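You operate a simulated robot arm through the tools that you are given. There is no shell and no other tool. Be economical: measure what you need, move in short steps, check, and stop when the job is done.

You are at the controls of a simulated two-armed robot. One attempt, no reset.

Task
Put the 215 and 317 tips back in their marked holes.
Fine: the holes are in the tips drawer; slide its stock slider to OK and shut it.

The check looks at the end state, three seconds after you hand in, the way a careful person would. Anything else that was tipped, shoved, dropped, spilled or broken makes it a failure.

Robot
Two 7-joint arms with two-finger parallel grippers on one trunk, on a base that drives. Base frame: it is fixed to the floor where the robot stands at the start and does not move with it; the origin is under the middle of the robot, x ahead of it, y to its left, z up. Lengths are in mm, angles in degrees, forces in N, time in s.
The left shoulder is at the start at [110, 169, 1513], the right one opposite. With the tool pointing down near the work surface each hand reaches from about 100 to 560 mm from the robot's upright axis, wherever it stands, measured 20 degrees to its own side. Places, roughly: black lock knob [1600, -500, 1700]; filters stock slider [1900, -500, 900]; hose ends stock slider [1700, -300, 600]; job cards block [1100, 200, 600]; lock bar [2200, -1000, 500]; seal kits stock slider [1000, 200, 1200]; stencils block [2000, -500, 1200]; tips drawer [1000, 100, 800]; tips stock slider [900, 200, 900]; white lock knob [1100, -100, 1700]. Payload 1.57 kg a hand.
The tool frame of a hand sits at the grasp point between the pads (the TCP): z along the fingers, y along the line on which they close. The tips reach 30 mm beyond it. Largest opening 80 mm; finger width 17, thickness 12; the body of the gripper, 40 by 82 mm, starts 80 mm behind the TCP.
Orientation is that of the tool frame in the base frame, as a unit quaternion [x, y, z, w]. With the fingers straight down and closing along the base's y, the tool's x points along the base's -x, its y along +y and its z along -z.

Tools
- The arms move only by the tool apply_moves. It takes "left_rows", "right_rows" or both (then of equal length, played together; a hand with none holds still); each is a list that holds one entry, the list of rows, each a list of 7 numbers: the shift along the tool's x, y, z in m, then the turn, a rotation vector about the tool's x, y, z in degrees, then the gripper command, from -1 (fully open) to 1 (shut), values between in proportion. In form: [[[x, y, z, wx, wy, wz, hand], ...]]. A call has 1 to 12 rows; each row is the pose to reach, as a shift and turn from the pose commanded when the call began, along the tool's axes at that moment. A row lasts 0.2 s, in which the tool goes at most 50 mm and 8.6 degrees; a call with a longer step from one row to the next is refused whole, and so is a gripper value outside its range. Where a pose cannot be reached the arm comes as near as it can. A force on the tool above 60 N (or 10 N above the force at the start of the call, whichever is more), or a blocked arm, ends the call early, and 0.2 s more pass. The fingers move at their own pace (about 72 mm/s each) and stop on an object; they squeeze with about 43 N. The grip force told is the motor's: it shows also when the fingers shut on nothing. Time passes only in rows, and 0.2 s behind the last, so rows that repeat a pose let the fingers close. The reply holds the time, the measured pose of the TCP, the force on the tool along the base axes, the opening and the grip force, in the units named above and with some noise, with the torque about the TCP (base axes, N m) and any sound that the robot's microphone picked up, and new pictures: "show" is both (left out), scene, wrist or none (wrist: the cameras of the hands that moved).
- Cameras (640 x 400 px; columns grow to the right, rows downward): "scene" is now at [135.2, 27.4, 1677.7]; the picture's right is [0.47, -0.88, -0.00], its down [-0.80, -0.42, -0.43] and it looks along [0.38, 0.20, -0.90] (base axes); focal length 217 px, centre (320, 200). "left" rides on the left gripper at [72, 7, -122] in its tool frame; the picture's right is [-0.09, 1.00, 0.00], its down [-0.84, -0.08, -0.54] and it looks along [-0.54, -0.05, 0.84] (tool axes); focal length 238 px, centre (320, 200). "right" rides on the right gripper at [72, -7, -122] in its tool frame; the picture's right is [0.09, 1.00, 0.00], its down [-0.84, 0.08, -0.54] and it looks along [-0.54, 0.05, 0.84] (tool axes); focal length 238 px, centre (320, 200). There is no depth. A picture from a camera that has moved, and an enlarged one, comes with that camera's place and axes in the base frame and with its lens.
- lift_body(by): slides the trunk up (or, below 0, down) by that many mm; the arms and the scene camera ride with it, the base frame stays. It gives what a move gives, with no picture.
- drive_base(legs): drives the robot by 1 to 6 legs, each [ahead, left, turn to the left] in mm, mm and degrees, along the robot's own axes; the way and the turn of a leg run together, so that a leg with both is an arc; at most 1500 mm and 180 degrees a leg. The arms and the cameras ride along, it lands a little off, and it stops where it bumps. It gives what a move gives, and a new picture of the scene camera.
- pan_tilt(pan, tilt): turns the head with the scene camera to pan (to the left, within 86 degrees either way) and tilt (down, from -29 to 69), counted from straight ahead of the robot. It gives what a move gives, and a new picture of the scene camera.
- close_up(camera, box): a new picture of the part [left, top, right, bottom] of that camera's present view, enlarged. It takes no simulated time.
- close_job(): hands the job in; it is judged then, once.

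Go step by step. Nothing tells you exact positions but the pictures and the camera data: compare them with the known pose of the tool, close in by small moves and look again before you grip or let go. The budget is 120 turns and 260 pictures, counting those below and the enlarged ones. Unless the task says otherwise, let go and move clear before handing in, and close with one line.

The tools are called after "Call:" by a JSON object that holds its "op" and its "data". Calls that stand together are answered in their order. apply_moves: Moves the arms, as the interface text tells. Its arguments: {"type":"object","properties":{"left_rows":{"type":"array"},"right_rows":{"type":"array"},"show":{"type":"string","enum":["both","scene","wrist","none"]}},"required":[]} The other tools are called the same way: lift_body (by) slides the trunk up or down; drive_base (legs) drives the base; pan_tilt (pan, tilt) turns the head that bears the scene camera; close_up (camera, box) takes an enlarged picture of a part of a camera's view; close_job () hands the job in.

At the start:

```text
time_s: 0.0
left_tcp_pos: [518.3, 175.6, 999.2]
left_tool_rot: [0.0, 1.0, -0.001, 0.0]
left_ft_force: [0.0, -0.4, -0.4]
left_moment: [0.02, 0.0, 0.0]
left_width: 79.8
left_grasp_force: 0.0
right_tcp_pos: [654.7, -280.6, 1222.7]
right_tool_rot: [0.001, 1.0, -0.001, 0.001]
right_ft_force: [-0.5, 0.0, -0.1]
right_moment: [-0.01, 0.0, 0.0]
right_width: 79.9
right_grasp_force: 0.2
trunk travel left (down, up): [-827.0, 63.0]
robot x, y, heading: [0.7, 1.2, -0.0]
head pan, tilt: [28.0, 64.6]
```

scene: 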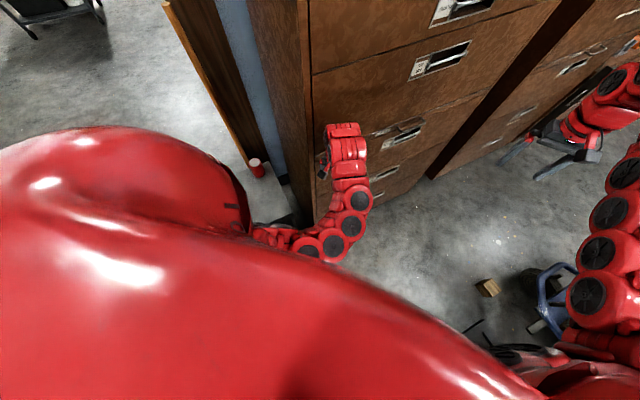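
right: 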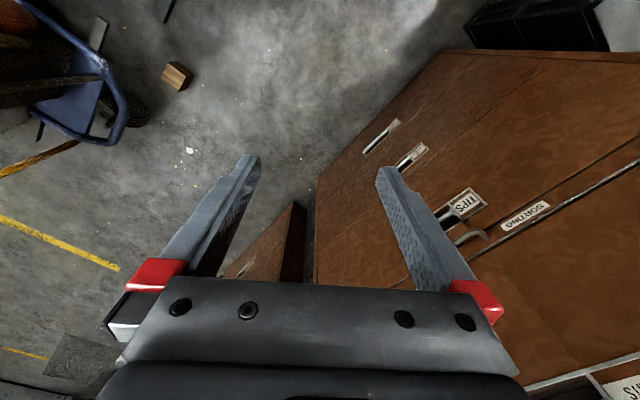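
left: 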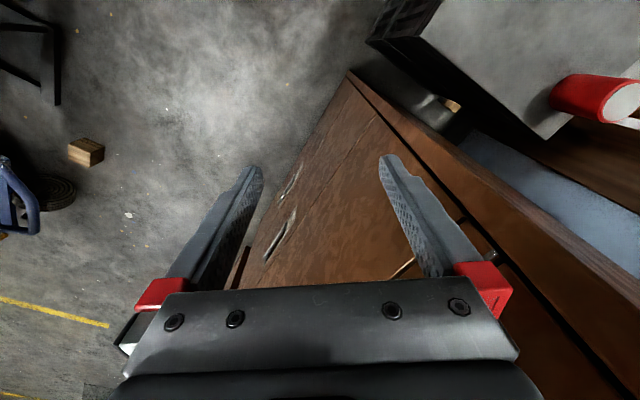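

The pictures show cabinets ahead and to the left, but not the tips themselves. I'll look around with the head first.

Call:
{"op": "pan_tilt", "data": {"pan": 0, "tilt": 25}}

Call:
{"op": "pan_tilt", "data": {"pan": 60, "tilt": 30}}

Call:
{"op": "pan_tilt", "data": {"pan": -60, "tilt": 30}}

```text
time_s: 1.1
left_tcp_pos: [518.4, 175.5, 999.5]
left_tool_rot: [0.0, 1.0, 0.0, 0.0]
left_ft_force: [1.6, -0.5, -0.7]
left_moment: [-0.03, 0.0, 0.01]
left_width: 79.8
left_grasp_force: 0.1
right_tcp_pos: [654.1, -282.5, 1222.8]
right_tool_rot: [-0.001, 1.0, -0.001, 0.0]
right_ft_force: [0.3, -0.1, -0.7]
right_moment: [-0.02, 0.0, 0.03]
right_width: 80.1
right_grasp_force: 0.1
trunk travel left (down, up): [-827.0, 63.0]
robot x, y, heading: [1.8, -3.0, -0.1]
head pan, tilt: [0.0, 25.0]
camera scene: at [173.3, -1.2, 1732.9], right [0.0, -1.0, 0.0], down [-0.42, 0.0, -0.91], along [0.91, 0.0, -0.42], focal length 217 px, centre (320, 200)
```

scene: 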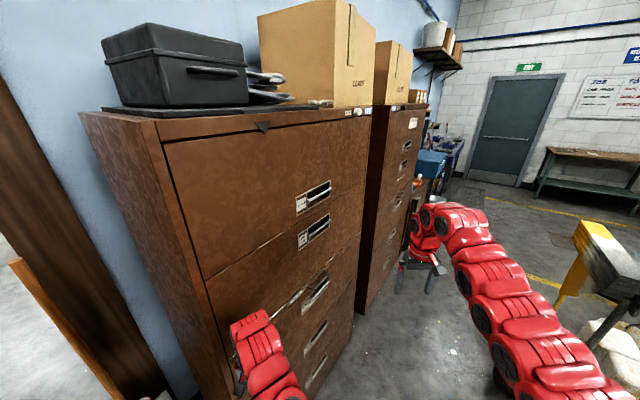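

```text
time_s: 2.4
left_tcp_pos: [518.4, 174.3, 1000.2]
left_tool_rot: [0.0, 1.0, -0.001, -0.001]
left_ft_force: [0.7, -0.3, -0.9]
left_moment: [0.01, 0.02, 0.01]
left_width: 79.9
left_grasp_force: 0.0
right_tcp_pos: [653.5, -280.0, 1222.0]
right_tool_rot: [0.0, 1.0, -0.001, 0.0]
right_ft_force: [-0.3, -0.2, 0.3]
right_moment: [0.01, 0.02, -0.02]
right_width: 79.9
right_grasp_force: 0.0
trunk travel left (down, up): [-827.0, 63.0]
robot x, y, heading: [0.9, 2.0, 0.0]
head pan, tilt: [60.0, 30.0]
camera scene: at [126.5, 77.0, 1725.0], right [0.87, -0.5, 0.0], down [-0.25, -0.43, -0.87], along [0.43, 0.75, -0.5], focal length 217 px, centre (320, 200)
```

scene: 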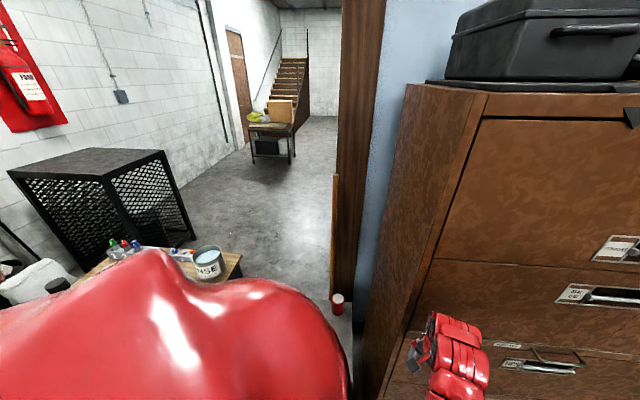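

```text
time_s: 4.4
left_tcp_pos: [518.2, 174.6, 999.0]
left_tool_rot: [-0.001, 1.0, 0.0, 0.0]
left_ft_force: [-0.1, -0.2, 0.0]
left_moment: [0.0, 0.01, 0.05]
left_width: 80.2
left_grasp_force: 0.0
right_tcp_pos: [654.7, -280.2, 1222.1]
right_tool_rot: [0.0, 1.0, 0.0, 0.0]
right_ft_force: [-1.2, 0.1, -0.6]
right_moment: [0.01, 0.03, -0.02]
right_width: 80.0
right_grasp_force: 0.0
trunk travel left (down, up): [-827.0, 63.0]
robot x, y, heading: [-0.1, 4.0, 0.1]
head pan, tilt: [-60.0, 30.0]
camera scene: at [126.5, -79.6, 1725.0], right [-0.87, -0.5, 0.0], down [-0.25, 0.43, -0.87], along [0.43, -0.75, -0.5], focal length 217 px, centre (320, 200)
```

scene: 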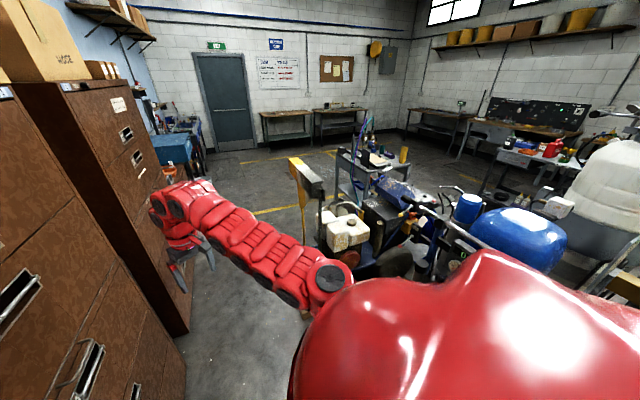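

The cabinets stand ahead-left. I'll zoom in on the drawer fronts, sliders and labels.

Call:
{"op": "pan_tilt", "data": {"pan": 5, "tilt": 35}}

Call:
{"op": "close_up", "data": {"camera": "scene", "box": [140, 60, 460, 260]}}

Call:
{"op": "close_up", "data": {"camera": "scene", "box": [200, 200, 400, 325]}}

```text
time_s: 5.7
left_tcp_pos: [517.7, 174.6, 999.5]
left_tool_rot: [0.0, 1.0, 0.0, -0.001]
left_ft_force: [-0.3, -0.1, 0.5]
left_moment: [-0.03, -0.05, -0.02]
left_width: 80.1
left_grasp_force: 0.2
right_tcp_pos: [654.7, -281.1, 1221.4]
right_tool_rot: [0.001, 1.0, -0.001, 0.0]
right_ft_force: [-0.2, 0.4, -1.0]
right_moment: [-0.01, 0.0, -0.01]
right_width: 79.8
right_grasp_force: 0.1
trunk travel left (down, up): [-827.0, 63.0]
robot x, y, heading: [-0.5, 0.5, 0.1]
head pan, tilt: [5.0, 35.0]
camera scene: at [169.0, 6.3, 1717.2], right [0.09, -1.0, 0.0], down [-0.57, -0.05, -0.82], along [0.82, 0.07, -0.57], focal length 217 px, centre (320, 200)
```

scene: 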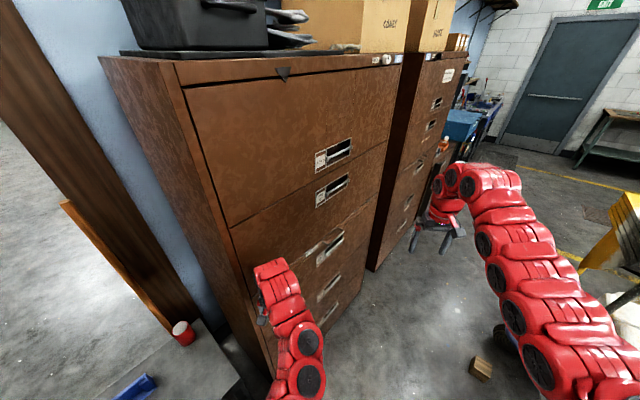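

```text
2.00 times, centred on (300, 160) of scene
camera zoom: at [169.0, 6.3, 1717.2], right [0.09, -1.0, 0.0], down [-0.57, -0.05, -0.82], along [0.82, 0.07, -0.57], focal length 434 px, centre (360, 280)
```

zoom: 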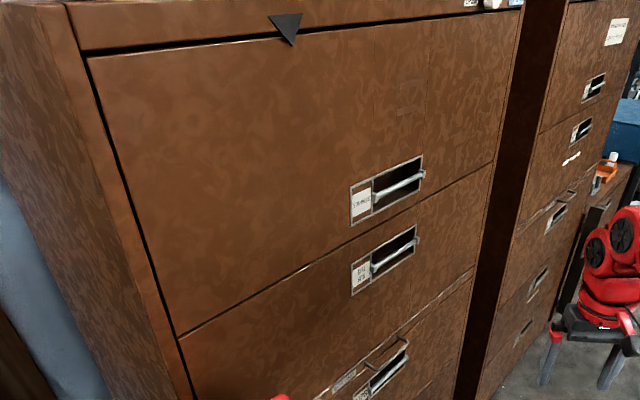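

```text
3.20 times, centred on (300, 262) of scene
camera zoom: at [169.0, 6.3, 1717.2], right [0.09, -1.0, 0.0], down [-0.57, -0.05, -0.82], along [0.82, 0.07, -0.57], focal length 694 px, centre (384, 0)
```

zoom: 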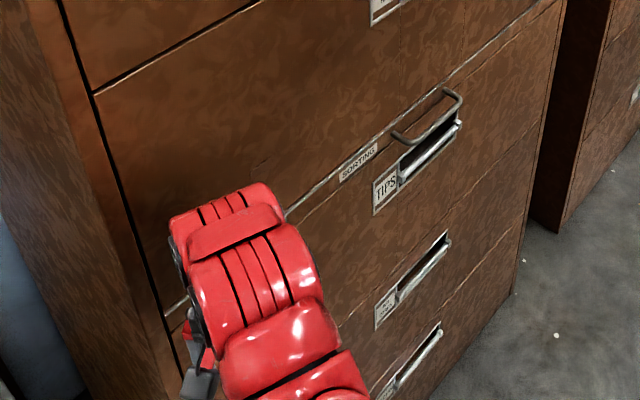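

The TIPS drawer sits below a pull-out shelf labelled SORTING. Next I look at the left, right and floor for the loose tips.

Call:
{"op": "pan_tilt", "data": {"pan": 80, "tilt": 50}}

Call:
{"op": "pan_tilt", "data": {"pan": -80, "tilt": 45}}

Call:
{"op": "pan_tilt", "data": {"pan": -40, "tilt": 20}}

Call:
{"op": "close_up", "data": {"camera": "scene", "box": [0, 60, 320, 260]}}

Call:
{"op": "close_up", "data": {"camera": "scene", "box": [300, 140, 620, 340]}}

```text
time_s: 7.2
left_tcp_pos: [518.3, 175.6, 1000.0]
left_tool_rot: [0.0, 1.0, 0.0, 0.0]
left_ft_force: [-0.7, 0.9, 0.0]
left_moment: [0.0, 0.0, -0.01]
left_width: 79.9
left_grasp_force: 0.1
right_tcp_pos: [654.6, -280.1, 1222.4]
right_tool_rot: [-0.001, 1.0, 0.0, 0.0]
right_ft_force: [-0.6, -0.1, -0.3]
right_moment: [0.02, -0.01, 0.02]
right_width: 80.1
right_grasp_force: 0.1
trunk travel left (down, up): [-827.0, 63.0]
robot x, y, heading: [0.7, 3.1, -0.0]
head pan, tilt: [80.0, 50.0]
camera scene: at [94.7, 74.6, 1695.5], right [0.98, -0.17, 0.0], down [-0.13, -0.75, -0.64], along [0.11, 0.63, -0.77], focal length 217 px, centre (320, 200)
```

scene: 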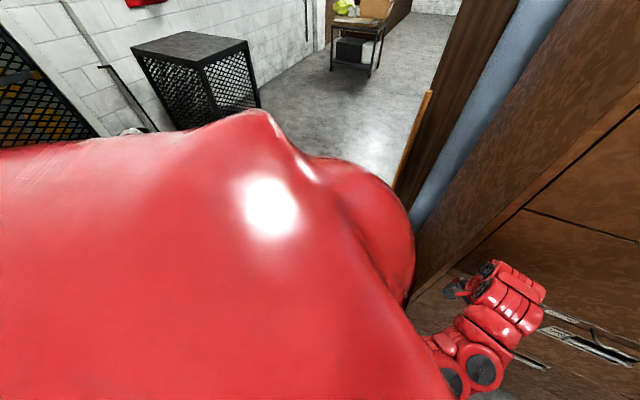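

```text
time_s: 9.7
left_tcp_pos: [518.7, 174.6, 999.9]
left_tool_rot: [-0.001, 1.0, 0.0, 0.0]
left_ft_force: [0.0, 0.1, 0.6]
left_moment: [0.01, 0.01, 0.01]
left_width: 80.3
left_grasp_force: 0.0
right_tcp_pos: [655.0, -280.3, 1222.1]
right_tool_rot: [0.0, 1.0, 0.0, 0.0]
right_ft_force: [-0.6, 0.1, -0.4]
right_moment: [0.01, -0.02, 0.01]
right_width: 79.9
right_grasp_force: 0.0
trunk travel left (down, up): [-827.0, 63.0]
robot x, y, heading: [-2.1, -1.3, 0.3]
head pan, tilt: [-80.0, 45.0]
camera scene: at [95.4, -81.3, 1702.4], right [-0.98, -0.17, 0.0], down [-0.12, 0.7, -0.71], along [0.12, -0.7, -0.71], focal length 217 px, centre (320, 200)
```

scene: 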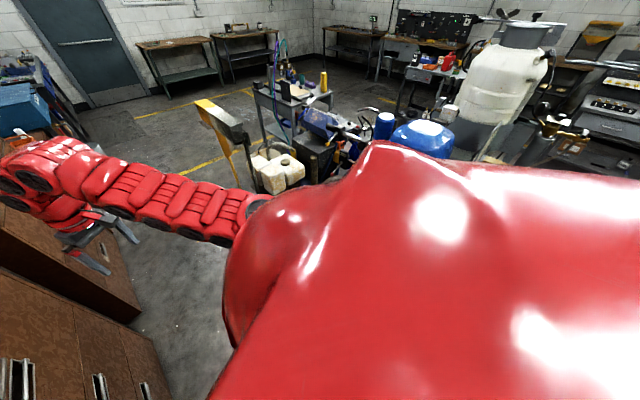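

```text
time_s: 10.7
left_tcp_pos: [517.1, 175.2, 1000.1]
left_tool_rot: [0.0, 1.0, 0.001, 0.0]
left_ft_force: [-0.4, 0.3, 0.3]
left_moment: [-0.03, 0.01, 0.02]
left_width: 80.2
left_grasp_force: 0.1
right_tcp_pos: [653.0, -280.8, 1222.3]
right_tool_rot: [0.0, 1.0, 0.0, 0.001]
right_ft_force: [-0.6, -0.2, 0.0]
right_moment: [0.02, -0.03, -0.01]
right_width: 80.0
right_grasp_force: 0.0
trunk travel left (down, up): [-827.0, 63.0]
robot x, y, heading: [1.0, 0.0, -0.1]
head pan, tilt: [-40.0, 20.0]
camera scene: at [152.5, -61.2, 1741.0], right [-0.64, -0.77, 0.0], down [-0.26, 0.22, -0.94], along [0.72, -0.6, -0.34], focal length 217 px, centre (320, 200)
```

scene: 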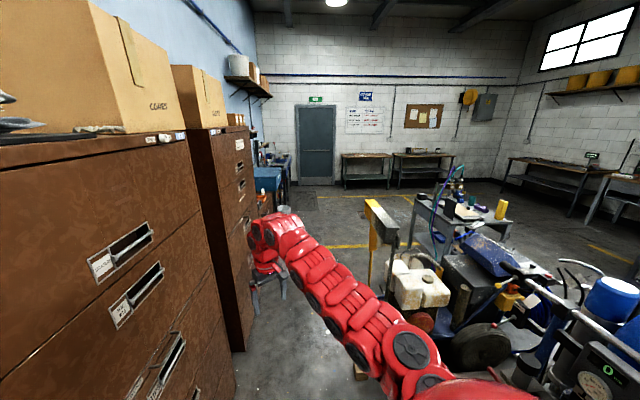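

```text
2.00 times, centred on (160, 160) of scene
camera zoom: at [152.5, -61.2, 1741.0], right [-0.64, -0.77, 0.0], down [-0.26, 0.22, -0.94], along [0.72, -0.6, -0.34], focal length 434 px, centre (640, 280)
```

zoom: 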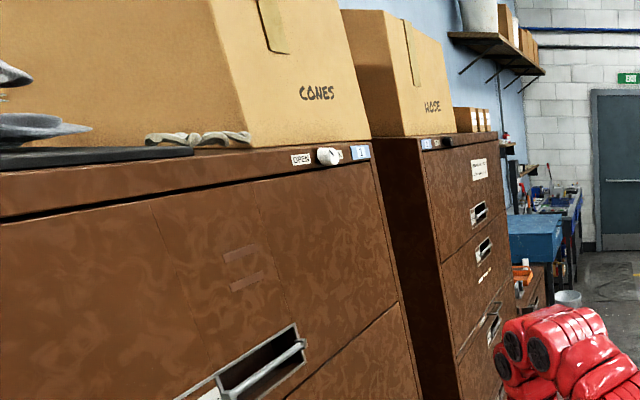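

```text
2.00 times, centred on (460, 240) of scene
camera zoom: at [152.5, -61.2, 1741.0], right [-0.64, -0.77, 0.0], down [-0.26, 0.22, -0.94], along [0.72, -0.6, -0.34], focal length 434 px, centre (40, 120)
```

zoom: 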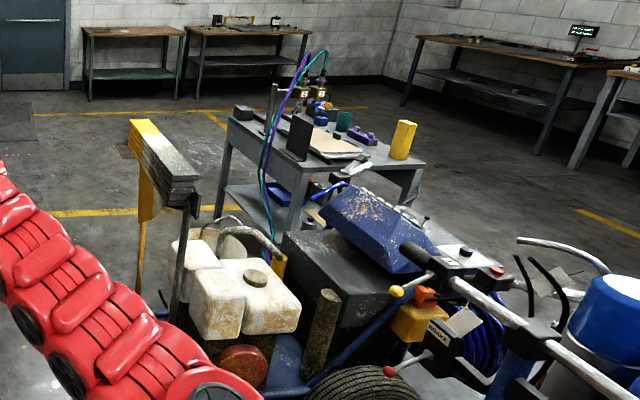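

I want to read the note on cabinet 2 and the knob labels, and check the triangle and small marks.

Call:
{"op": "close_up", "data": {"camera": "scene", "box": [216, 110, 280, 150]}}

Call:
{"op": "close_up", "data": {"camera": "scene", "box": [130, 115, 194, 155]}}

Call:
{"op": "close_up", "data": {"camera": "scene", "box": [80, 210, 240, 310]}}

Call:
{"op": "close_up", "data": {"camera": "scene", "box": [80, 310, 240, 400]}}

```text
10.00 times, centred on (248, 130) of scene
camera zoom: at [152.5, -61.2, 1741.0], right [-0.64, -0.77, 0.0], down [-0.26, 0.22, -0.94], along [0.72, -0.6, -0.34], focal length 2167 px, centre (1040, 900)
```

zoom: 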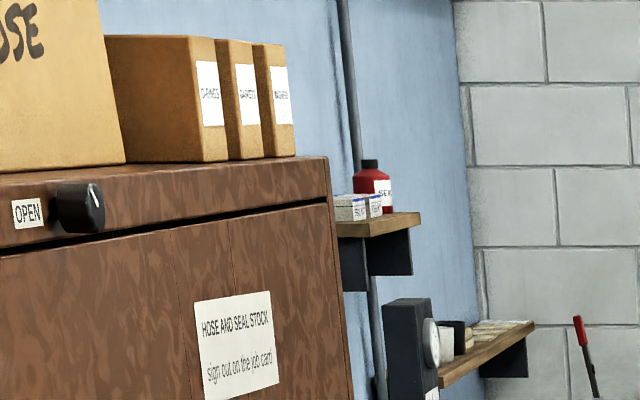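

```text
10.00 times, centred on (162, 135) of scene
camera zoom: at [152.5, -61.2, 1741.0], right [-0.64, -0.77, 0.0], down [-0.26, 0.22, -0.94], along [0.72, -0.6, -0.34], focal length 2167 px, centre (1900, 850)
```

zoom: 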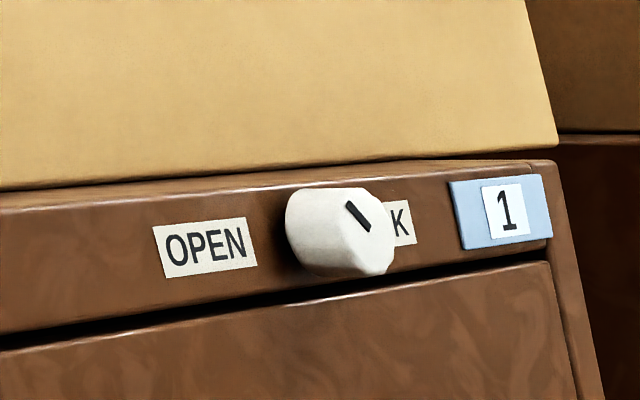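

```text
4.00 times, centred on (160, 260) of scene
camera zoom: at [152.5, -61.2, 1741.0], right [-0.64, -0.77, 0.0], down [-0.26, 0.22, -0.94], along [0.72, -0.6, -0.34], focal length 867 px, centre (960, -40)
```

zoom: 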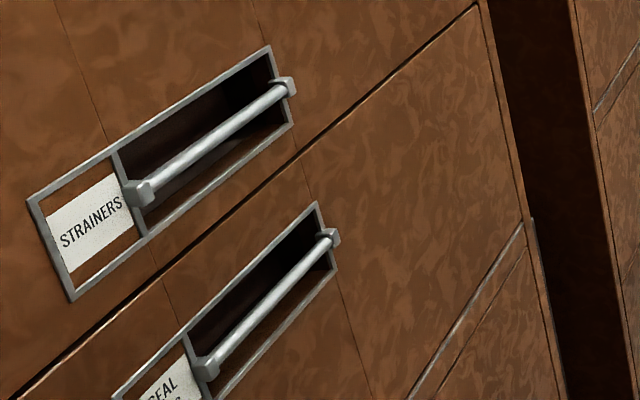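

```text
4.00 times, centred on (160, 355) of scene
camera zoom: at [152.5, -61.2, 1741.0], right [-0.64, -0.77, 0.0], down [-0.26, 0.22, -0.94], along [0.72, -0.6, -0.34], focal length 867 px, centre (960, -420)
```

zoom: 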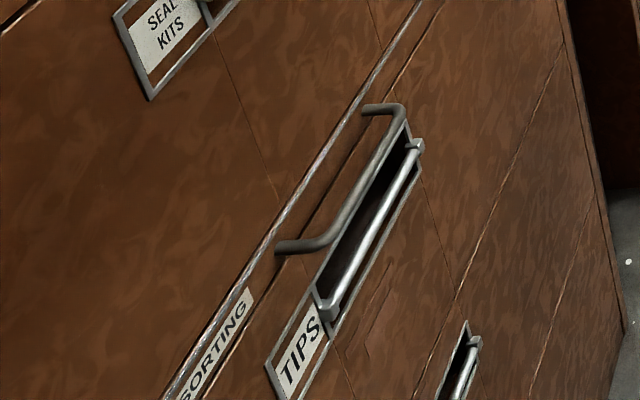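

The face of cabinet 1 runs obliquely: about (550,290) to (1120,-208), normal about 53° left of my heading. I retract both arms, then back off and turn to face it.

Call:
{"op": "apply_moves", "data": {"left_rows": [[[0.04, 0, 0, 0, 0, 0, -1], [0.08, 0, 0, 0, 0, 0, -1], [0.12, 0, 0, 0, 0, 0, -1], [0.16, 0, 0, 0, 0, 0, -1], [0.18, 0, 0, 0, 0, 0, -1], [0.2, 0, 0, 0, 0, 0, -1], [0.2, 0, 0, 0, 0, 0, -1]]], "right_rows": [[[0.045, 0, 0, 0, 0, 0, -1], [0.09, 0, 0, 0, 0, 0, -1], [0.135, 0, 0, 0, 0, 0, -1], [0.18, 0, 0, 0, 0, 0, -1], [0.225, 0, 0, 0, 0, 0, -1], [0.27, 0, 0, 0, 0, 0, -1], [0.3, 0, 0, 0, 0, 0, -1]]], "show": "none"}}

Call:
{"op": "pan_tilt", "data": {"pan": 0, "tilt": 30}}

Call:
{"op": "drive_base", "data": {"legs": [[-150, -200, 0], [0, 0, 53]]}}

```text
time_s: 12.3
left_tcp_pos: [400.0, 171.6, 995.9]
left_tool_rot: [0.0, 1.0, 0.0, -0.002]
left_ft_force: [0.1, 0.2, -0.4]
left_moment: [-0.01, 0.0, 0.0]
left_width: 80.1
left_grasp_force: 0.0
left hand out of reach, approached as far as the arm can: row 3, 4, 5, 6, 7
right_tcp_pos: [602.1, -315.0, 1243.2]
right_tool_rot: [-0.001, 1.0, 0.0, -0.001]
right_ft_force: [0.8, 0.6, 0.1]
right_moment: [-0.01, 0.01, -0.01]
right_width: 80.0
right_grasp_force: 0.0
right hand out of reach, approached as far as the arm can: row 1, 2, 3, 4, 5, 6, 7
trunk travel left (down, up): [-827.0, 63.0]
robot x, y, heading: [-1.3, 0.4, 0.0]
head pan, tilt: [-40.0, 20.0]
```

```text
time_s: 13.4
left_tcp_pos: [400.3, 170.9, 994.7]
left_tool_rot: [-0.001, 1.0, 0.0, -0.001]
left_ft_force: [-0.5, -0.3, -0.5]
left_moment: [0.01, 0.0, 0.03]
left_width: 80.3
left_grasp_force: 0.0
right_tcp_pos: [602.8, -314.5, 1244.9]
right_tool_rot: [0.0, 1.0, 0.0, -0.001]
right_ft_force: [-0.2, -0.5, 0.0]
right_moment: [-0.04, 0.0, -0.01]
right_width: 80.0
right_grasp_force: 0.1
trunk travel left (down, up): [-827.0, 63.0]
robot x, y, heading: [-1.3, 4.0, -0.1]
head pan, tilt: [0.0, 30.0]
camera scene: at [171.6, -1.4, 1725.0], right [0.0, -1.0, 0.0], down [-0.5, 0.0, -0.87], along [0.87, 0.0, -0.5], focal length 217 px, centre (320, 200)
```

scene: 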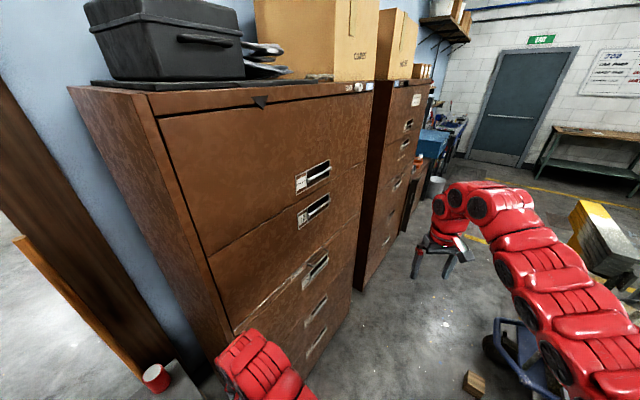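

```text
time_s: 16.4
left_tcp_pos: [199.6, 114.4, 995.9]
left_tool_rot: [-0.094, 0.996, 0.001, -0.002]
left_ft_force: [-0.8, 0.0, 0.7]
left_moment: [-0.03, -0.02, 0.0]
left_width: 80.0
left_grasp_force: 0.0
right_tcp_pos: [489.7, -325.3, 1243.7]
right_tool_rot: [-0.093, 0.996, 0.0, -0.001]
right_ft_force: [0.0, 0.3, 0.5]
right_moment: [0.0, -0.02, 0.01]
right_width: 80.0
right_grasp_force: 0.0
trunk travel left (down, up): [-827.0, 63.0]
robot x, y, heading: [-160.3, -129.1, 10.7]
head pan, tilt: [0.0, 30.0]
stopped in leg 2: the robot was blocked; the commanded pose is now the measured one
camera scene: at [6.4, -98.0, 1724.9], right [0.19, -0.98, 0.0], down [-0.49, -0.09, -0.87], along [0.85, 0.16, -0.5], focal length 217 px, centre (320, 200)
```

scene: 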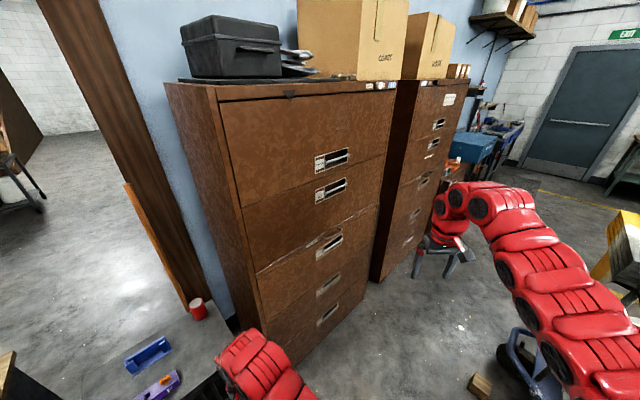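

The turn was blocked. I look left and behind-right for what is in the way.

Call:
{"op": "pan_tilt", "data": {"pan": 70, "tilt": 40}}

Call:
{"op": "pan_tilt", "data": {"pan": -86, "tilt": 30}}

Call:
{"op": "pan_tilt", "data": {"pan": 86, "tilt": 15}}

Call:
{"op": "close_up", "data": {"camera": "right", "box": [0, 0, 640, 400]}}

Call:
{"op": "close_up", "data": {"camera": "left", "box": [0, 0, 640, 400]}}

```text
time_s: 17.8
left_tcp_pos: [198.5, 112.6, 995.2]
left_tool_rot: [-0.094, 0.996, 0.0, -0.001]
left_ft_force: [-0.6, 0.2, -0.5]
left_moment: [0.02, 0.01, 0.0]
left_width: 80.1
left_grasp_force: 0.0
right_tcp_pos: [487.8, -328.0, 1242.8]
right_tool_rot: [-0.093, 0.996, -0.001, 0.0]
right_ft_force: [-0.2, 0.2, 0.4]
right_moment: [-0.01, 0.0, -0.02]
right_width: 79.9
right_grasp_force: 0.2
trunk travel left (down, up): [-827.0, 63.0]
robot x, y, heading: [-163.4, -130.1, 11.0]
head pan, tilt: [70.0, 40.0]
camera scene: at [-69.4, -32.5, 1709.7], right [0.99, -0.16, 0.0], down [-0.1, -0.63, -0.77], along [0.12, 0.76, -0.64], focal length 217 px, centre (320, 200)
```

scene: 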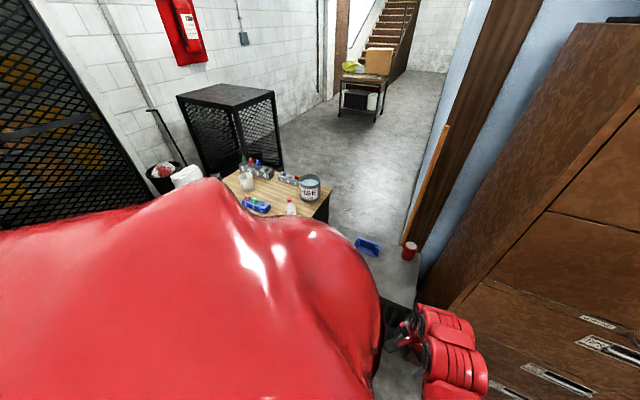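

```text
time_s: 20.2
left_tcp_pos: [197.2, 114.6, 995.5]
left_tool_rot: [-0.094, 0.996, 0.0, -0.001]
left_ft_force: [-0.2, 0.1, 0.1]
left_moment: [-0.02, 0.0, 0.01]
left_width: 80.0
left_grasp_force: 0.0
right_tcp_pos: [486.9, -327.5, 1243.2]
right_tool_rot: [-0.094, 0.996, 0.0, 0.001]
right_ft_force: [-0.1, -0.2, -0.5]
right_moment: [-0.01, -0.01, -0.01]
right_width: 79.9
right_grasp_force: 0.0
trunk travel left (down, up): [-827.0, 63.0]
robot x, y, heading: [-165.5, -129.4, 10.8]
head pan, tilt: [-85.9, 30.0]
camera scene: at [-59.8, -203.6, 1725.0], right [-0.97, -0.26, 0.0], down [-0.13, 0.48, -0.87], along [0.22, -0.84, -0.5], focal length 217 px, centre (320, 200)
```

scene: 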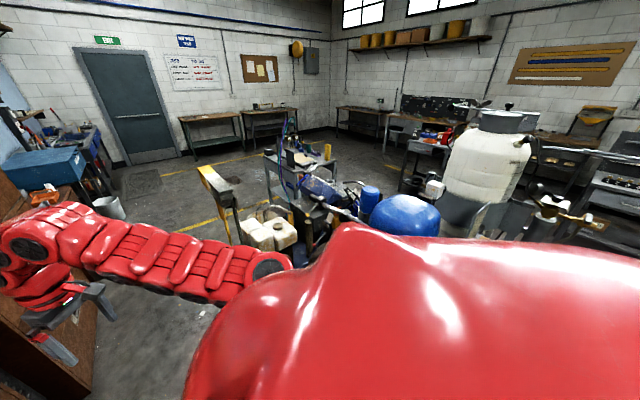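

```text
time_s: 22.8
left_tcp_pos: [198.5, 113.5, 995.8]
left_tool_rot: [-0.094, 0.996, -0.001, -0.002]
left_ft_force: [0.3, 0.2, -0.4]
left_moment: [0.01, -0.04, -0.05]
left_width: 80.2
left_grasp_force: 0.0
right_tcp_pos: [487.5, -327.4, 1243.1]
right_tool_rot: [-0.093, 0.996, 0.001, 0.0]
right_ft_force: [-0.1, 0.3, 0.2]
right_moment: [-0.02, -0.04, 0.05]
right_width: 80.3
right_grasp_force: 0.1
trunk travel left (down, up): [-827.0, 63.0]
robot x, y, heading: [-165.1, -128.6, 10.7]
head pan, tilt: [85.9, 15.0]
camera scene: at [-94.1, -23.4, 1749.2], right [0.99, 0.12, 0.0], down [0.03, -0.26, -0.97], along [-0.11, 0.96, -0.26], focal length 217 px, centre (320, 200)
```

scene: 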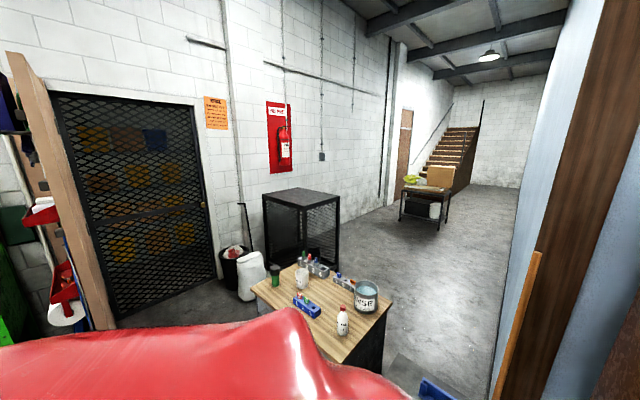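

```text
1.00 times, centred on (320, 200) of right (not enlarged: the box is as wide or as high as the picture)
camera zoom: at [418.5, -347.9, 1366.6], right [-0.28, 0.96, 0.0], down [0.81, 0.23, 0.54], along [0.52, 0.15, -0.84], focal length 238 px, centre (320, 200)
```

zoom: 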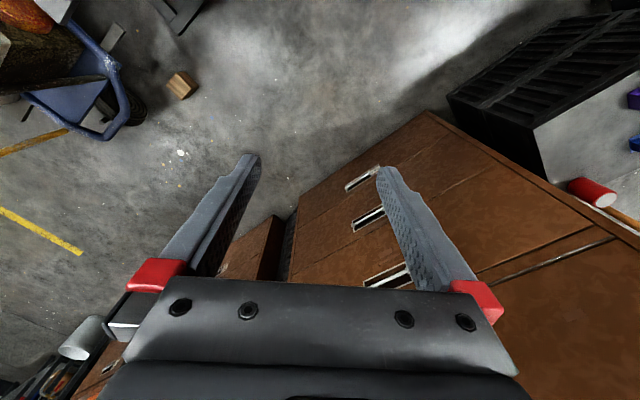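

```text
1.00 times, centred on (320, 200) of left (not enlarged: the box is as wide or as high as the picture)
camera zoom: at [127.1, 106.0, 1118.0], right [-0.1, 1.0, 0.0], down [0.84, 0.08, 0.54], along [0.54, 0.05, -0.84], focal length 238 px, centre (320, 200)
```

zoom: 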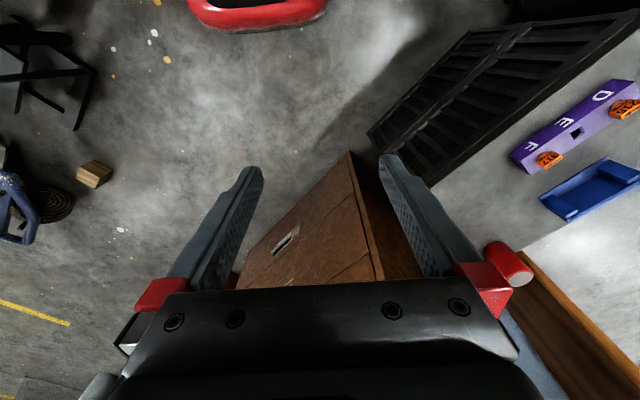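

A low grey unit left of the cabinet carries a purple block with orange tips, and the wooden table has blocks too. I zoom in on both.

Call:
{"op": "close_up", "data": {"camera": "left", "box": [480, 60, 640, 160]}}

Call:
{"op": "close_up", "data": {"camera": "left", "box": [480, 150, 640, 250]}}

Call:
{"op": "close_up", "data": {"camera": "scene", "box": [240, 240, 400, 340]}}

```text
4.00 times, centred on (560, 110) of left
camera zoom: at [127.1, 106.0, 1118.0], right [-0.1, 1.0, 0.0], down [0.84, 0.08, 0.54], along [0.54, 0.05, -0.84], focal length 953 px, centre (-640, 560)
```

zoom: 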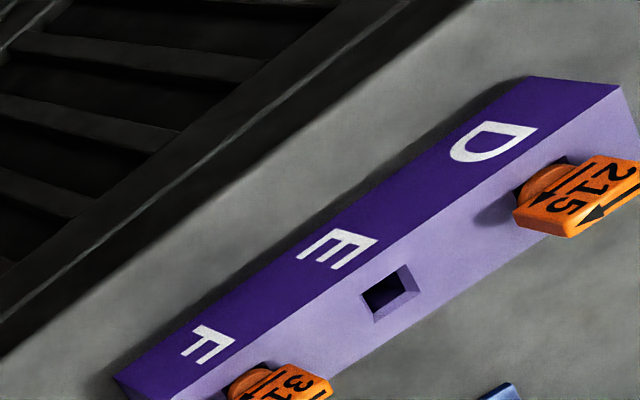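

```text
4.00 times, centred on (560, 200) of left
camera zoom: at [127.1, 106.0, 1118.0], right [-0.1, 1.0, 0.0], down [0.84, 0.08, 0.54], along [0.54, 0.05, -0.84], focal length 953 px, centre (-640, 200)
```

zoom: 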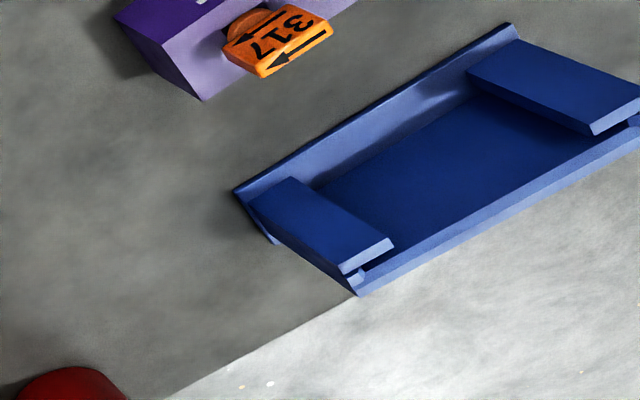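

```text
4.00 times, centred on (320, 290) of scene
camera zoom: at [-94.1, -23.4, 1749.2], right [0.99, 0.12, 0.0], down [0.03, -0.26, -0.97], along [-0.11, 0.96, -0.26], focal length 867 px, centre (320, -160)
```

zoom: 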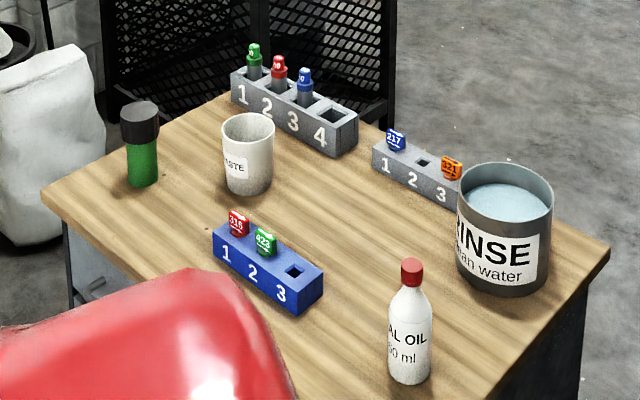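

The 215 and 317 tips stand in a purple D/E/F block on the grey unit left of the cabinet. Something behind-right blocked the turn, so I pull the right hand in and move forward before turning.

Call:
{"op": "apply_moves", "data": {"right_rows": [[[0, 0, 0.05, 0, 0, 0, -1], [0, 0, 0.1, 0, 0, 0, -1], [0, 0, 0.15, 0, 0, 0, -1], [0, 0, 0.2, 0, 0, 0, -1], [0.04, 0, 0.22, 0, 0, 0, -1], [0.08, 0, 0.22, 0, 0, 0, -1], [0.12, 0, 0.22, 0, 0, 0, -1], [0.16, 0, 0.22, 0, 0, 0, -1], [0.18, 0, 0.22, 0, 0, 0, -1]]], "show": "none"}}

Call:
{"op": "drive_base", "data": {"legs": [[200, 20, 0]]}}

Call:
{"op": "pan_tilt", "data": {"pan": -86, "tilt": 20}}

```text
time_s: 24.8
left_tcp_pos: [198.5, 113.7, 996.9]
left_tool_rot: [-0.095, 0.996, 0.001, -0.002]
left_ft_force: [-0.1, -0.4, 0.5]
left_moment: [-0.03, 0.0, 0.03]
left_width: 79.8
left_grasp_force: 0.0
right_tcp_pos: [497.5, -321.9, 1207.6]
right_tool_rot: [-0.091, 0.996, 0.001, -0.001]
right_ft_force: [0.8, -0.1, 0.3]
right_moment: [-0.02, 0.02, 0.01]
right_width: 79.9
right_grasp_force: 0.1
right hand out of reach, approached as far as the arm can: row 1, 2, 3, 4, 5, 6, 7, 8, 9
trunk travel left (down, up): [-827.0, 63.0]
robot x, y, heading: [-165.0, -129.6, 10.9]
head pan, tilt: [85.9, 15.0]
```

```text
time_s: 26.4
left_tcp_pos: [388.3, 169.3, 995.9]
left_tool_rot: [-0.094, 0.996, 0.0, -0.002]
left_ft_force: [0.3, -0.3, 0.4]
left_moment: [0.03, 0.0, 0.04]
left_width: 79.8
left_grasp_force: 0.1
right_tcp_pos: [688.2, -265.3, 1208.2]
right_tool_rot: [-0.089, 0.996, 0.002, -0.001]
right_ft_force: [-0.4, 0.7, 0.6]
right_moment: [0.0, -0.02, 0.0]
right_width: 80.3
right_grasp_force: 0.0
trunk travel left (down, up): [-827.0, 63.0]
robot x, y, heading: [27.0, -72.5, 10.7]
head pan, tilt: [85.9, 15.0]
camera scene: at [95.7, 32.6, 1749.3], right [0.99, 0.12, 0.0], down [0.03, -0.26, -0.97], along [-0.11, 0.96, -0.26], focal length 217 px, centre (320, 200)
```

scene: 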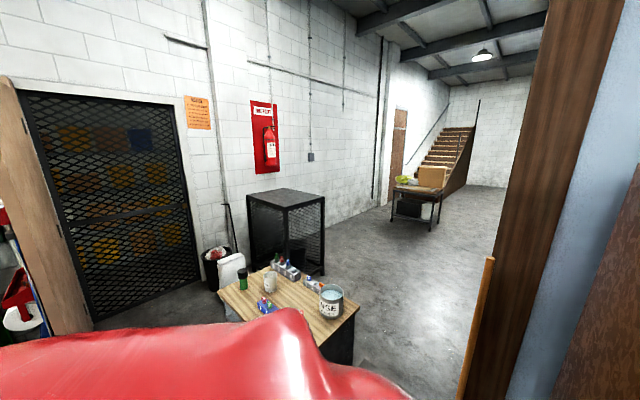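

```text
time_s: 29.0
left_tcp_pos: [388.7, 170.3, 995.9]
left_tool_rot: [-0.094, 0.996, 0.0, -0.002]
left_ft_force: [-0.1, -0.1, 0.3]
left_moment: [0.0, -0.01, 0.05]
left_width: 79.8
left_grasp_force: 0.0
right_tcp_pos: [689.3, -265.6, 1208.0]
right_tool_rot: [-0.09, 0.996, 0.001, -0.002]
right_ft_force: [0.8, 1.1, -0.3]
right_moment: [0.0, 0.02, -0.01]
right_width: 80.3
right_grasp_force: 0.0
trunk travel left (down, up): [-827.0, 63.0]
robot x, y, heading: [26.4, -74.0, 10.7]
head pan, tilt: [-85.9, 20.0]
camera scene: at [132.1, -149.8, 1741.1], right [-0.97, -0.26, 0.0], down [-0.09, 0.33, -0.94], along [0.24, -0.91, -0.34], focal length 217 px, centre (320, 200)
```

scene: 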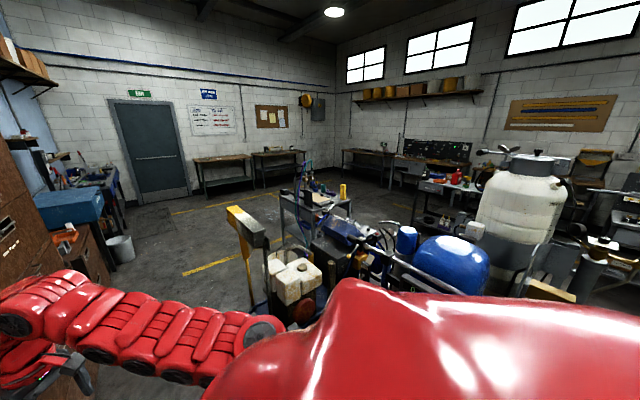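

The right hand's commanded pose is beyond its inner reach. I bring the command back to a reachable spot close in front.

Call:
{"op": "apply_moves", "data": {"right_rows": [[[-0.04, 0.02, 0, 0, 0, 0, -1], [-0.08, 0.04, 0, 0, 0, 0, -1], [-0.12, 0.06, 0, 0, 0, 0, -1], [-0.16, 0.08, 0, 0, 0, 0, -1], [-0.2, 0.1, 0, 0, 0, 0, -1], [-0.23, 0.115, 0, 0, 0, 0, -1], [-0.25, 0.127, 0, 0, 0, 0, -1], [-0.25, 0.127, 0, 0, 0, 0, -1]]], "show": "none"}}

```text
time_s: 30.8
left_tcp_pos: [390.8, 167.9, 994.7]
left_tool_rot: [-0.095, 0.995, 0.0, -0.002]
left_ft_force: [-0.7, -0.2, 0.5]
left_moment: [0.01, 0.0, 0.01]
left_width: 80.3
left_grasp_force: 0.1
right_tcp_pos: [777.6, -139.7, 1194.9]
right_tool_rot: [-0.09, 0.996, 0.002, -0.001]
right_ft_force: [-0.3, -0.1, 0.2]
right_moment: [0.02, 0.0, -0.04]
right_width: 80.1
right_grasp_force: 0.0
right hand out of reach, approached as far as the arm can: row 3, 4, 5, 6, 7, 8
trunk travel left (down, up): [-827.0, 63.0]
robot x, y, heading: [32.1, -72.1, 10.8]
head pan, tilt: [-85.9, 20.0]
```

The right arm is nearly stretched; I try a diagonal inward-and-down path in small steps.

Call:
{"op": "apply_moves", "data": {"right_rows": [[[0.015, 0, 0.04, 0, 0, 0, -1], [0.03, 0, 0.08, 0, 0, 0, -1], [0.05, 0, 0.12, 0, 0, 0, -1], [0.08, 0, 0.155, 0, 0, 0, -1], [0.11, 0, 0.19, 0, 0, 0, -1], [0.14, 0, 0.22, 0, 0, 0, -1]]], "show": "none"}}

```text
time_s: 32.2
left_tcp_pos: [390.3, 169.0, 996.1]
left_tool_rot: [-0.094, 0.996, 0.0, -0.002]
left_ft_force: [-0.5, 0.1, 0.6]
left_moment: [0.04, -0.01, -0.01]
left_width: 80.2
left_grasp_force: 0.1
right_tcp_pos: [659.2, -166.1, 970.2]
right_tool_rot: [-0.089, 0.996, 0.001, -0.003]
right_ft_force: [0.2, -0.2, 0.4]
right_moment: [-0.02, 0.03, -0.03]
right_width: 79.8
right_grasp_force: 0.1
right hand out of reach, approached as far as the arm can: row 5, 6
trunk travel left (down, up): [-827.0, 63.0]
robot x, y, heading: [27.4, -74.0, 10.6]
head pan, tilt: [-85.9, 20.0]
```

That works. I keep pulling the right hand in and turn toward the cabinet in parts.

Call:
{"op": "apply_moves", "data": {"right_rows": [[[0.04, 0, 0, 0, 0, 0, -1], [0.08, 0, 0, 0, 0, 0, -1], [0.12, 0, 0, 0, 0, 0, -1], [0.16, 0, 0, 0, 0, 0, -1], [0.2, 0, 0, 0, 0, 0, -1]]], "show": "none"}}

Call:
{"op": "pan_tilt", "data": {"pan": 0, "tilt": 30}}

Call:
{"op": "drive_base", "data": {"legs": [[0, 0, 20]]}}

```text
time_s: 33.4
left_tcp_pos: [391.5, 169.0, 996.5]
left_tool_rot: [-0.094, 0.996, -0.001, -0.001]
left_ft_force: [-0.4, 0.3, 0.5]
left_moment: [-0.04, 0.03, 0.03]
left_width: 79.8
left_grasp_force: 0.1
right_tcp_pos: [624.7, -179.1, 931.2]
right_tool_rot: [-0.09, 0.996, 0.002, -0.003]
right_ft_force: [0.0, -0.4, 0.4]
right_moment: [-0.02, -0.01, 0.0]
right_width: 80.1
right_grasp_force: 0.1
right hand out of reach, approached as far as the arm can: row 1, 2, 3, 4, 5
trunk travel left (down, up): [-827.0, 63.0]
robot x, y, heading: [29.3, -76.1, 10.7]
head pan, tilt: [-85.9, 20.0]
```

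```text
time_s: 35.0
left_tcp_pos: [388.7, 169.7, 994.9]
left_tool_rot: [-0.095, 0.996, 0.0, -0.002]
left_ft_force: [0.1, -0.2, -0.4]
left_moment: [0.02, -0.01, 0.0]
left_width: 79.9
left_grasp_force: 0.0
right_tcp_pos: [624.6, -178.7, 931.7]
right_tool_rot: [-0.09, 0.996, 0.002, -0.003]
right_ft_force: [0.2, -0.5, 0.0]
right_moment: [-0.01, -0.01, 0.03]
right_width: 80.2
right_grasp_force: 0.0
trunk travel left (down, up): [-827.0, 63.0]
robot x, y, heading: [29.4, -73.5, 10.6]
head pan, tilt: [0.0, 30.0]
camera scene: at [197.0, -42.9, 1725.0], right [0.19, -0.98, 0.0], down [-0.49, -0.09, -0.87], along [0.85, 0.16, -0.5], focal length 217 px, centre (320, 200)
```

scene: 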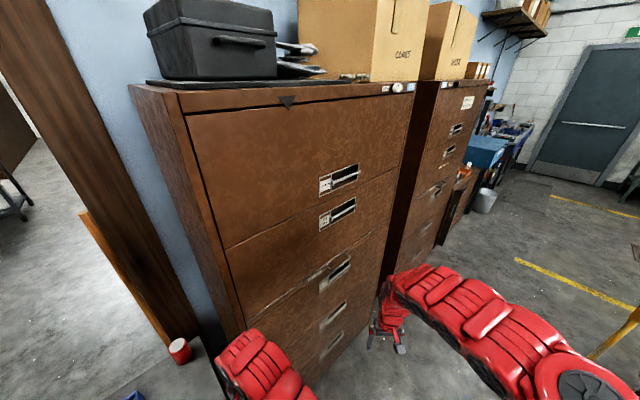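

```text
time_s: 36.5
left_tcp_pos: [286.4, 278.6, 996.1]
left_tool_rot: [-0.265, 0.964, -0.001, -0.002]
left_ft_force: [0.5, -0.9, -0.2]
left_moment: [-0.01, 0.0, 0.01]
left_width: 80.1
left_grasp_force: 0.0
right_tcp_pos: [624.7, 30.0, 931.7]
right_tool_rot: [-0.261, 0.965, 0.0, -0.003]
right_ft_force: [-0.5, -0.7, -0.2]
right_moment: [0.02, -0.03, -0.01]
right_width: 80.0
right_grasp_force: 0.1
trunk travel left (down, up): [-827.0, 63.0]
robot x, y, heading: [27.1, -73.2, 30.7]
head pan, tilt: [0.0, 30.0]
camera scene: at [176.2, 12.0, 1725.0], right [0.51, -0.86, 0.0], down [-0.43, -0.26, -0.87], along [0.74, 0.44, -0.5], focal length 217 px, centre (320, 200)
```

scene: 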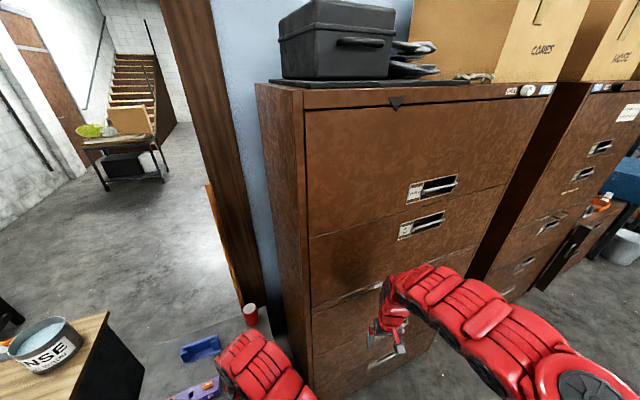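

The face normal is at about 53.5° heading. I slide right along the cabinet, a bit back, and finish turning.

Call:
{"op": "drive_base", "data": {"legs": [[220, -540, 0], [0, 0, 22.8]]}}

Call:
{"op": "close_up", "data": {"camera": "right", "box": [0, 0, 640, 400]}}

Call:
{"op": "close_up", "data": {"camera": "left", "box": [0, 0, 640, 400]}}

```text
time_s: 41.0
left_tcp_pos: [609.7, -5.7, 996.0]
left_tool_rot: [-0.442, 0.897, -0.002, -0.001]
left_ft_force: [-0.2, 0.0, 0.3]
left_moment: [0.03, -0.01, -0.01]
left_width: 79.9
left_grasp_force: 0.1
right_tcp_pos: [1016.7, -113.9, 930.6]
right_tool_rot: [-0.436, 0.9, -0.003, -0.008]
right_ft_force: [-1.1, -2.7, 1.4]
right_moment: [0.29, -0.19, 0.01]
right_width: 80.2
right_grasp_force: 0.0
trunk travel left (down, up): [-827.0, 63.0]
robot x, y, heading: [504.5, -430.5, 52.3]
head pan, tilt: [0.0, 30.0]
stopped in leg 2: the robot was blocked; the commanded pose is now the measured one
camera scene: at [606.8, -293.3, 1725.0], right [0.79, -0.61, 0.0], down [-0.3, -0.4, -0.87], along [0.53, 0.69, -0.5], focal length 217 px, centre (320, 200)
```

scene: 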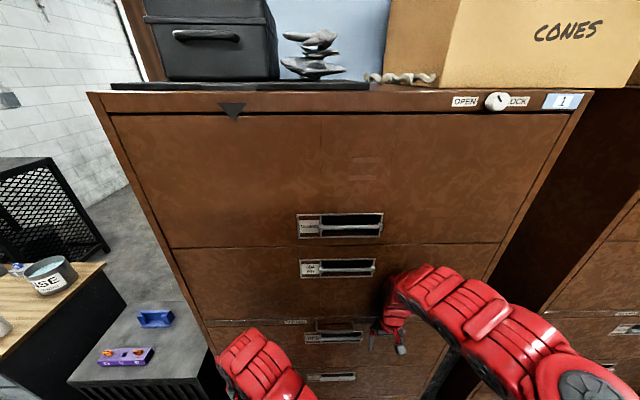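

```text
1.00 times, centred on (320, 200) of right (not enlarged: the box is as wide or as high as the picture)
camera zoom: at [978.5, -173.7, 1054.3], right [-0.84, 0.54, 0.0], down [0.46, 0.71, 0.53], along [0.29, 0.45, -0.85], focal length 238 px, centre (320, 200)
```

zoom: 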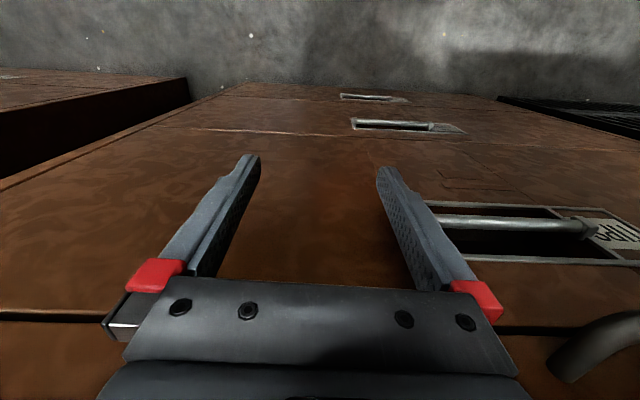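

```text
1.00 times, centred on (320, 200) of left (not enlarged: the box is as wide or as high as the picture)
camera zoom: at [561.7, -58.5, 1118.4], right [-0.73, 0.68, 0.0], down [0.57, 0.62, 0.54], along [0.37, 0.4, -0.84], focal length 238 px, centre (320, 200)
```

zoom: 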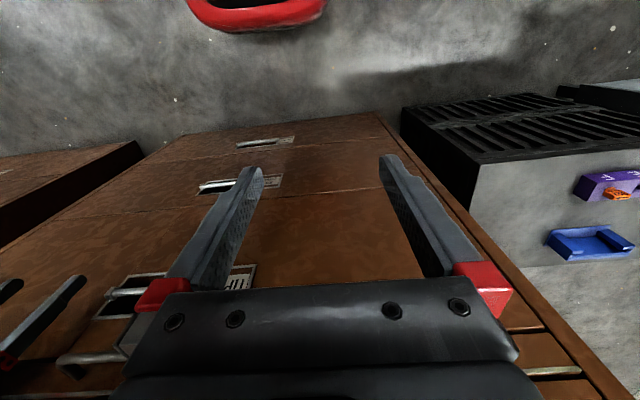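

The right hand just touches the face lightly (under 3 N), so I back away. Then I zoom on the lock and on the TIPS area.

Call:
{"op": "drive_base", "data": {"legs": [[-180, 0, 1]]}}

Call:
{"op": "close_up", "data": {"camera": "scene", "box": [400, 80, 560, 180]}}

Call:
{"op": "close_up", "data": {"camera": "scene", "box": [200, 240, 400, 365]}}

```text
time_s: 42.5
left_tcp_pos: [496.0, -146.2, 996.9]
left_tool_rot: [-0.449, 0.894, 0.0, -0.001]
left_ft_force: [-0.3, -0.9, -0.6]
left_moment: [0.04, -0.02, 0.04]
left_width: 80.1
left_grasp_force: 0.1
right_tcp_pos: [905.2, -248.0, 929.5]
right_tool_rot: [-0.443, 0.897, -0.003, -0.007]
right_ft_force: [0.5, -1.0, -0.2]
right_moment: [-0.04, -0.02, -0.02]
right_width: 80.0
right_grasp_force: 0.1
trunk travel left (down, up): [-827.0, 63.0]
robot x, y, heading: [393.4, -573.4, 53.4]
head pan, tilt: [0.0, 30.0]
camera scene: at [497.0, -435.5, 1725.2], right [0.8, -0.6, 0.0], down [-0.3, -0.4, -0.87], along [0.52, 0.7, -0.5], focal length 217 px, centre (320, 200)
```

scene: 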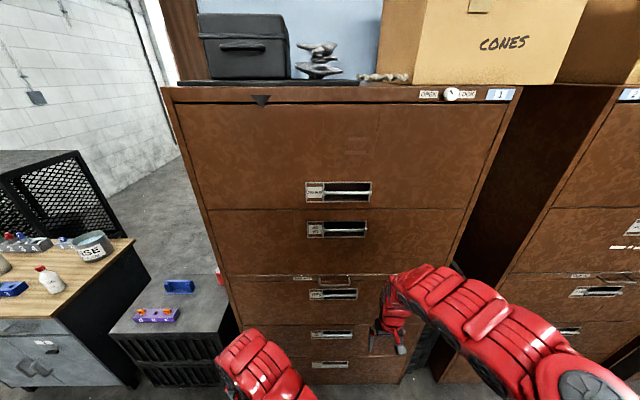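

```text
4.00 times, centred on (480, 130) of scene
camera zoom: at [497.0, -435.5, 1725.2], right [0.8, -0.6, 0.0], down [-0.3, -0.4, -0.87], along [0.52, 0.7, -0.5], focal length 867 px, centre (-320, 480)
```

zoom: 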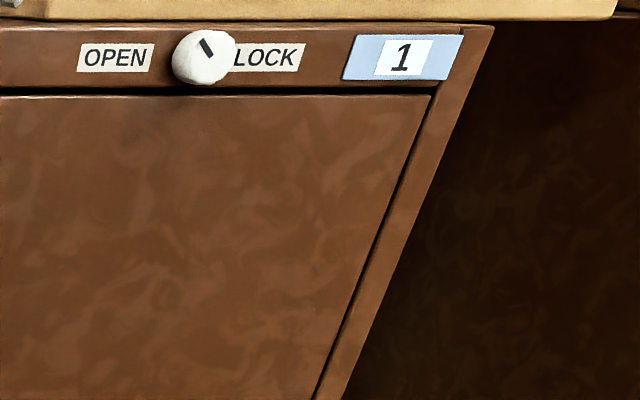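

```text
3.20 times, centred on (300, 302) of scene
camera zoom: at [497.0, -435.5, 1725.2], right [0.8, -0.6, 0.0], down [-0.3, -0.4, -0.87], along [0.52, 0.7, -0.5], focal length 694 px, centre (384, -128)
```

zoom: 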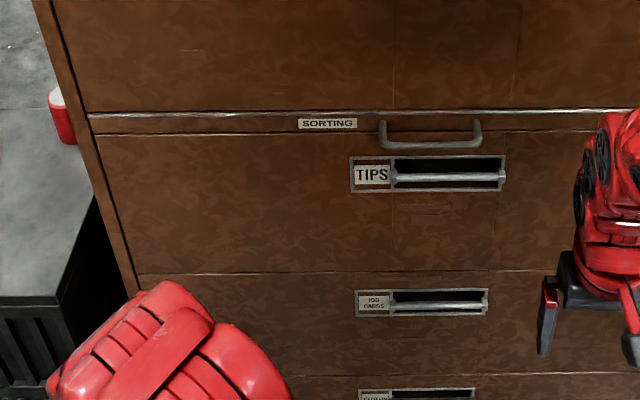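

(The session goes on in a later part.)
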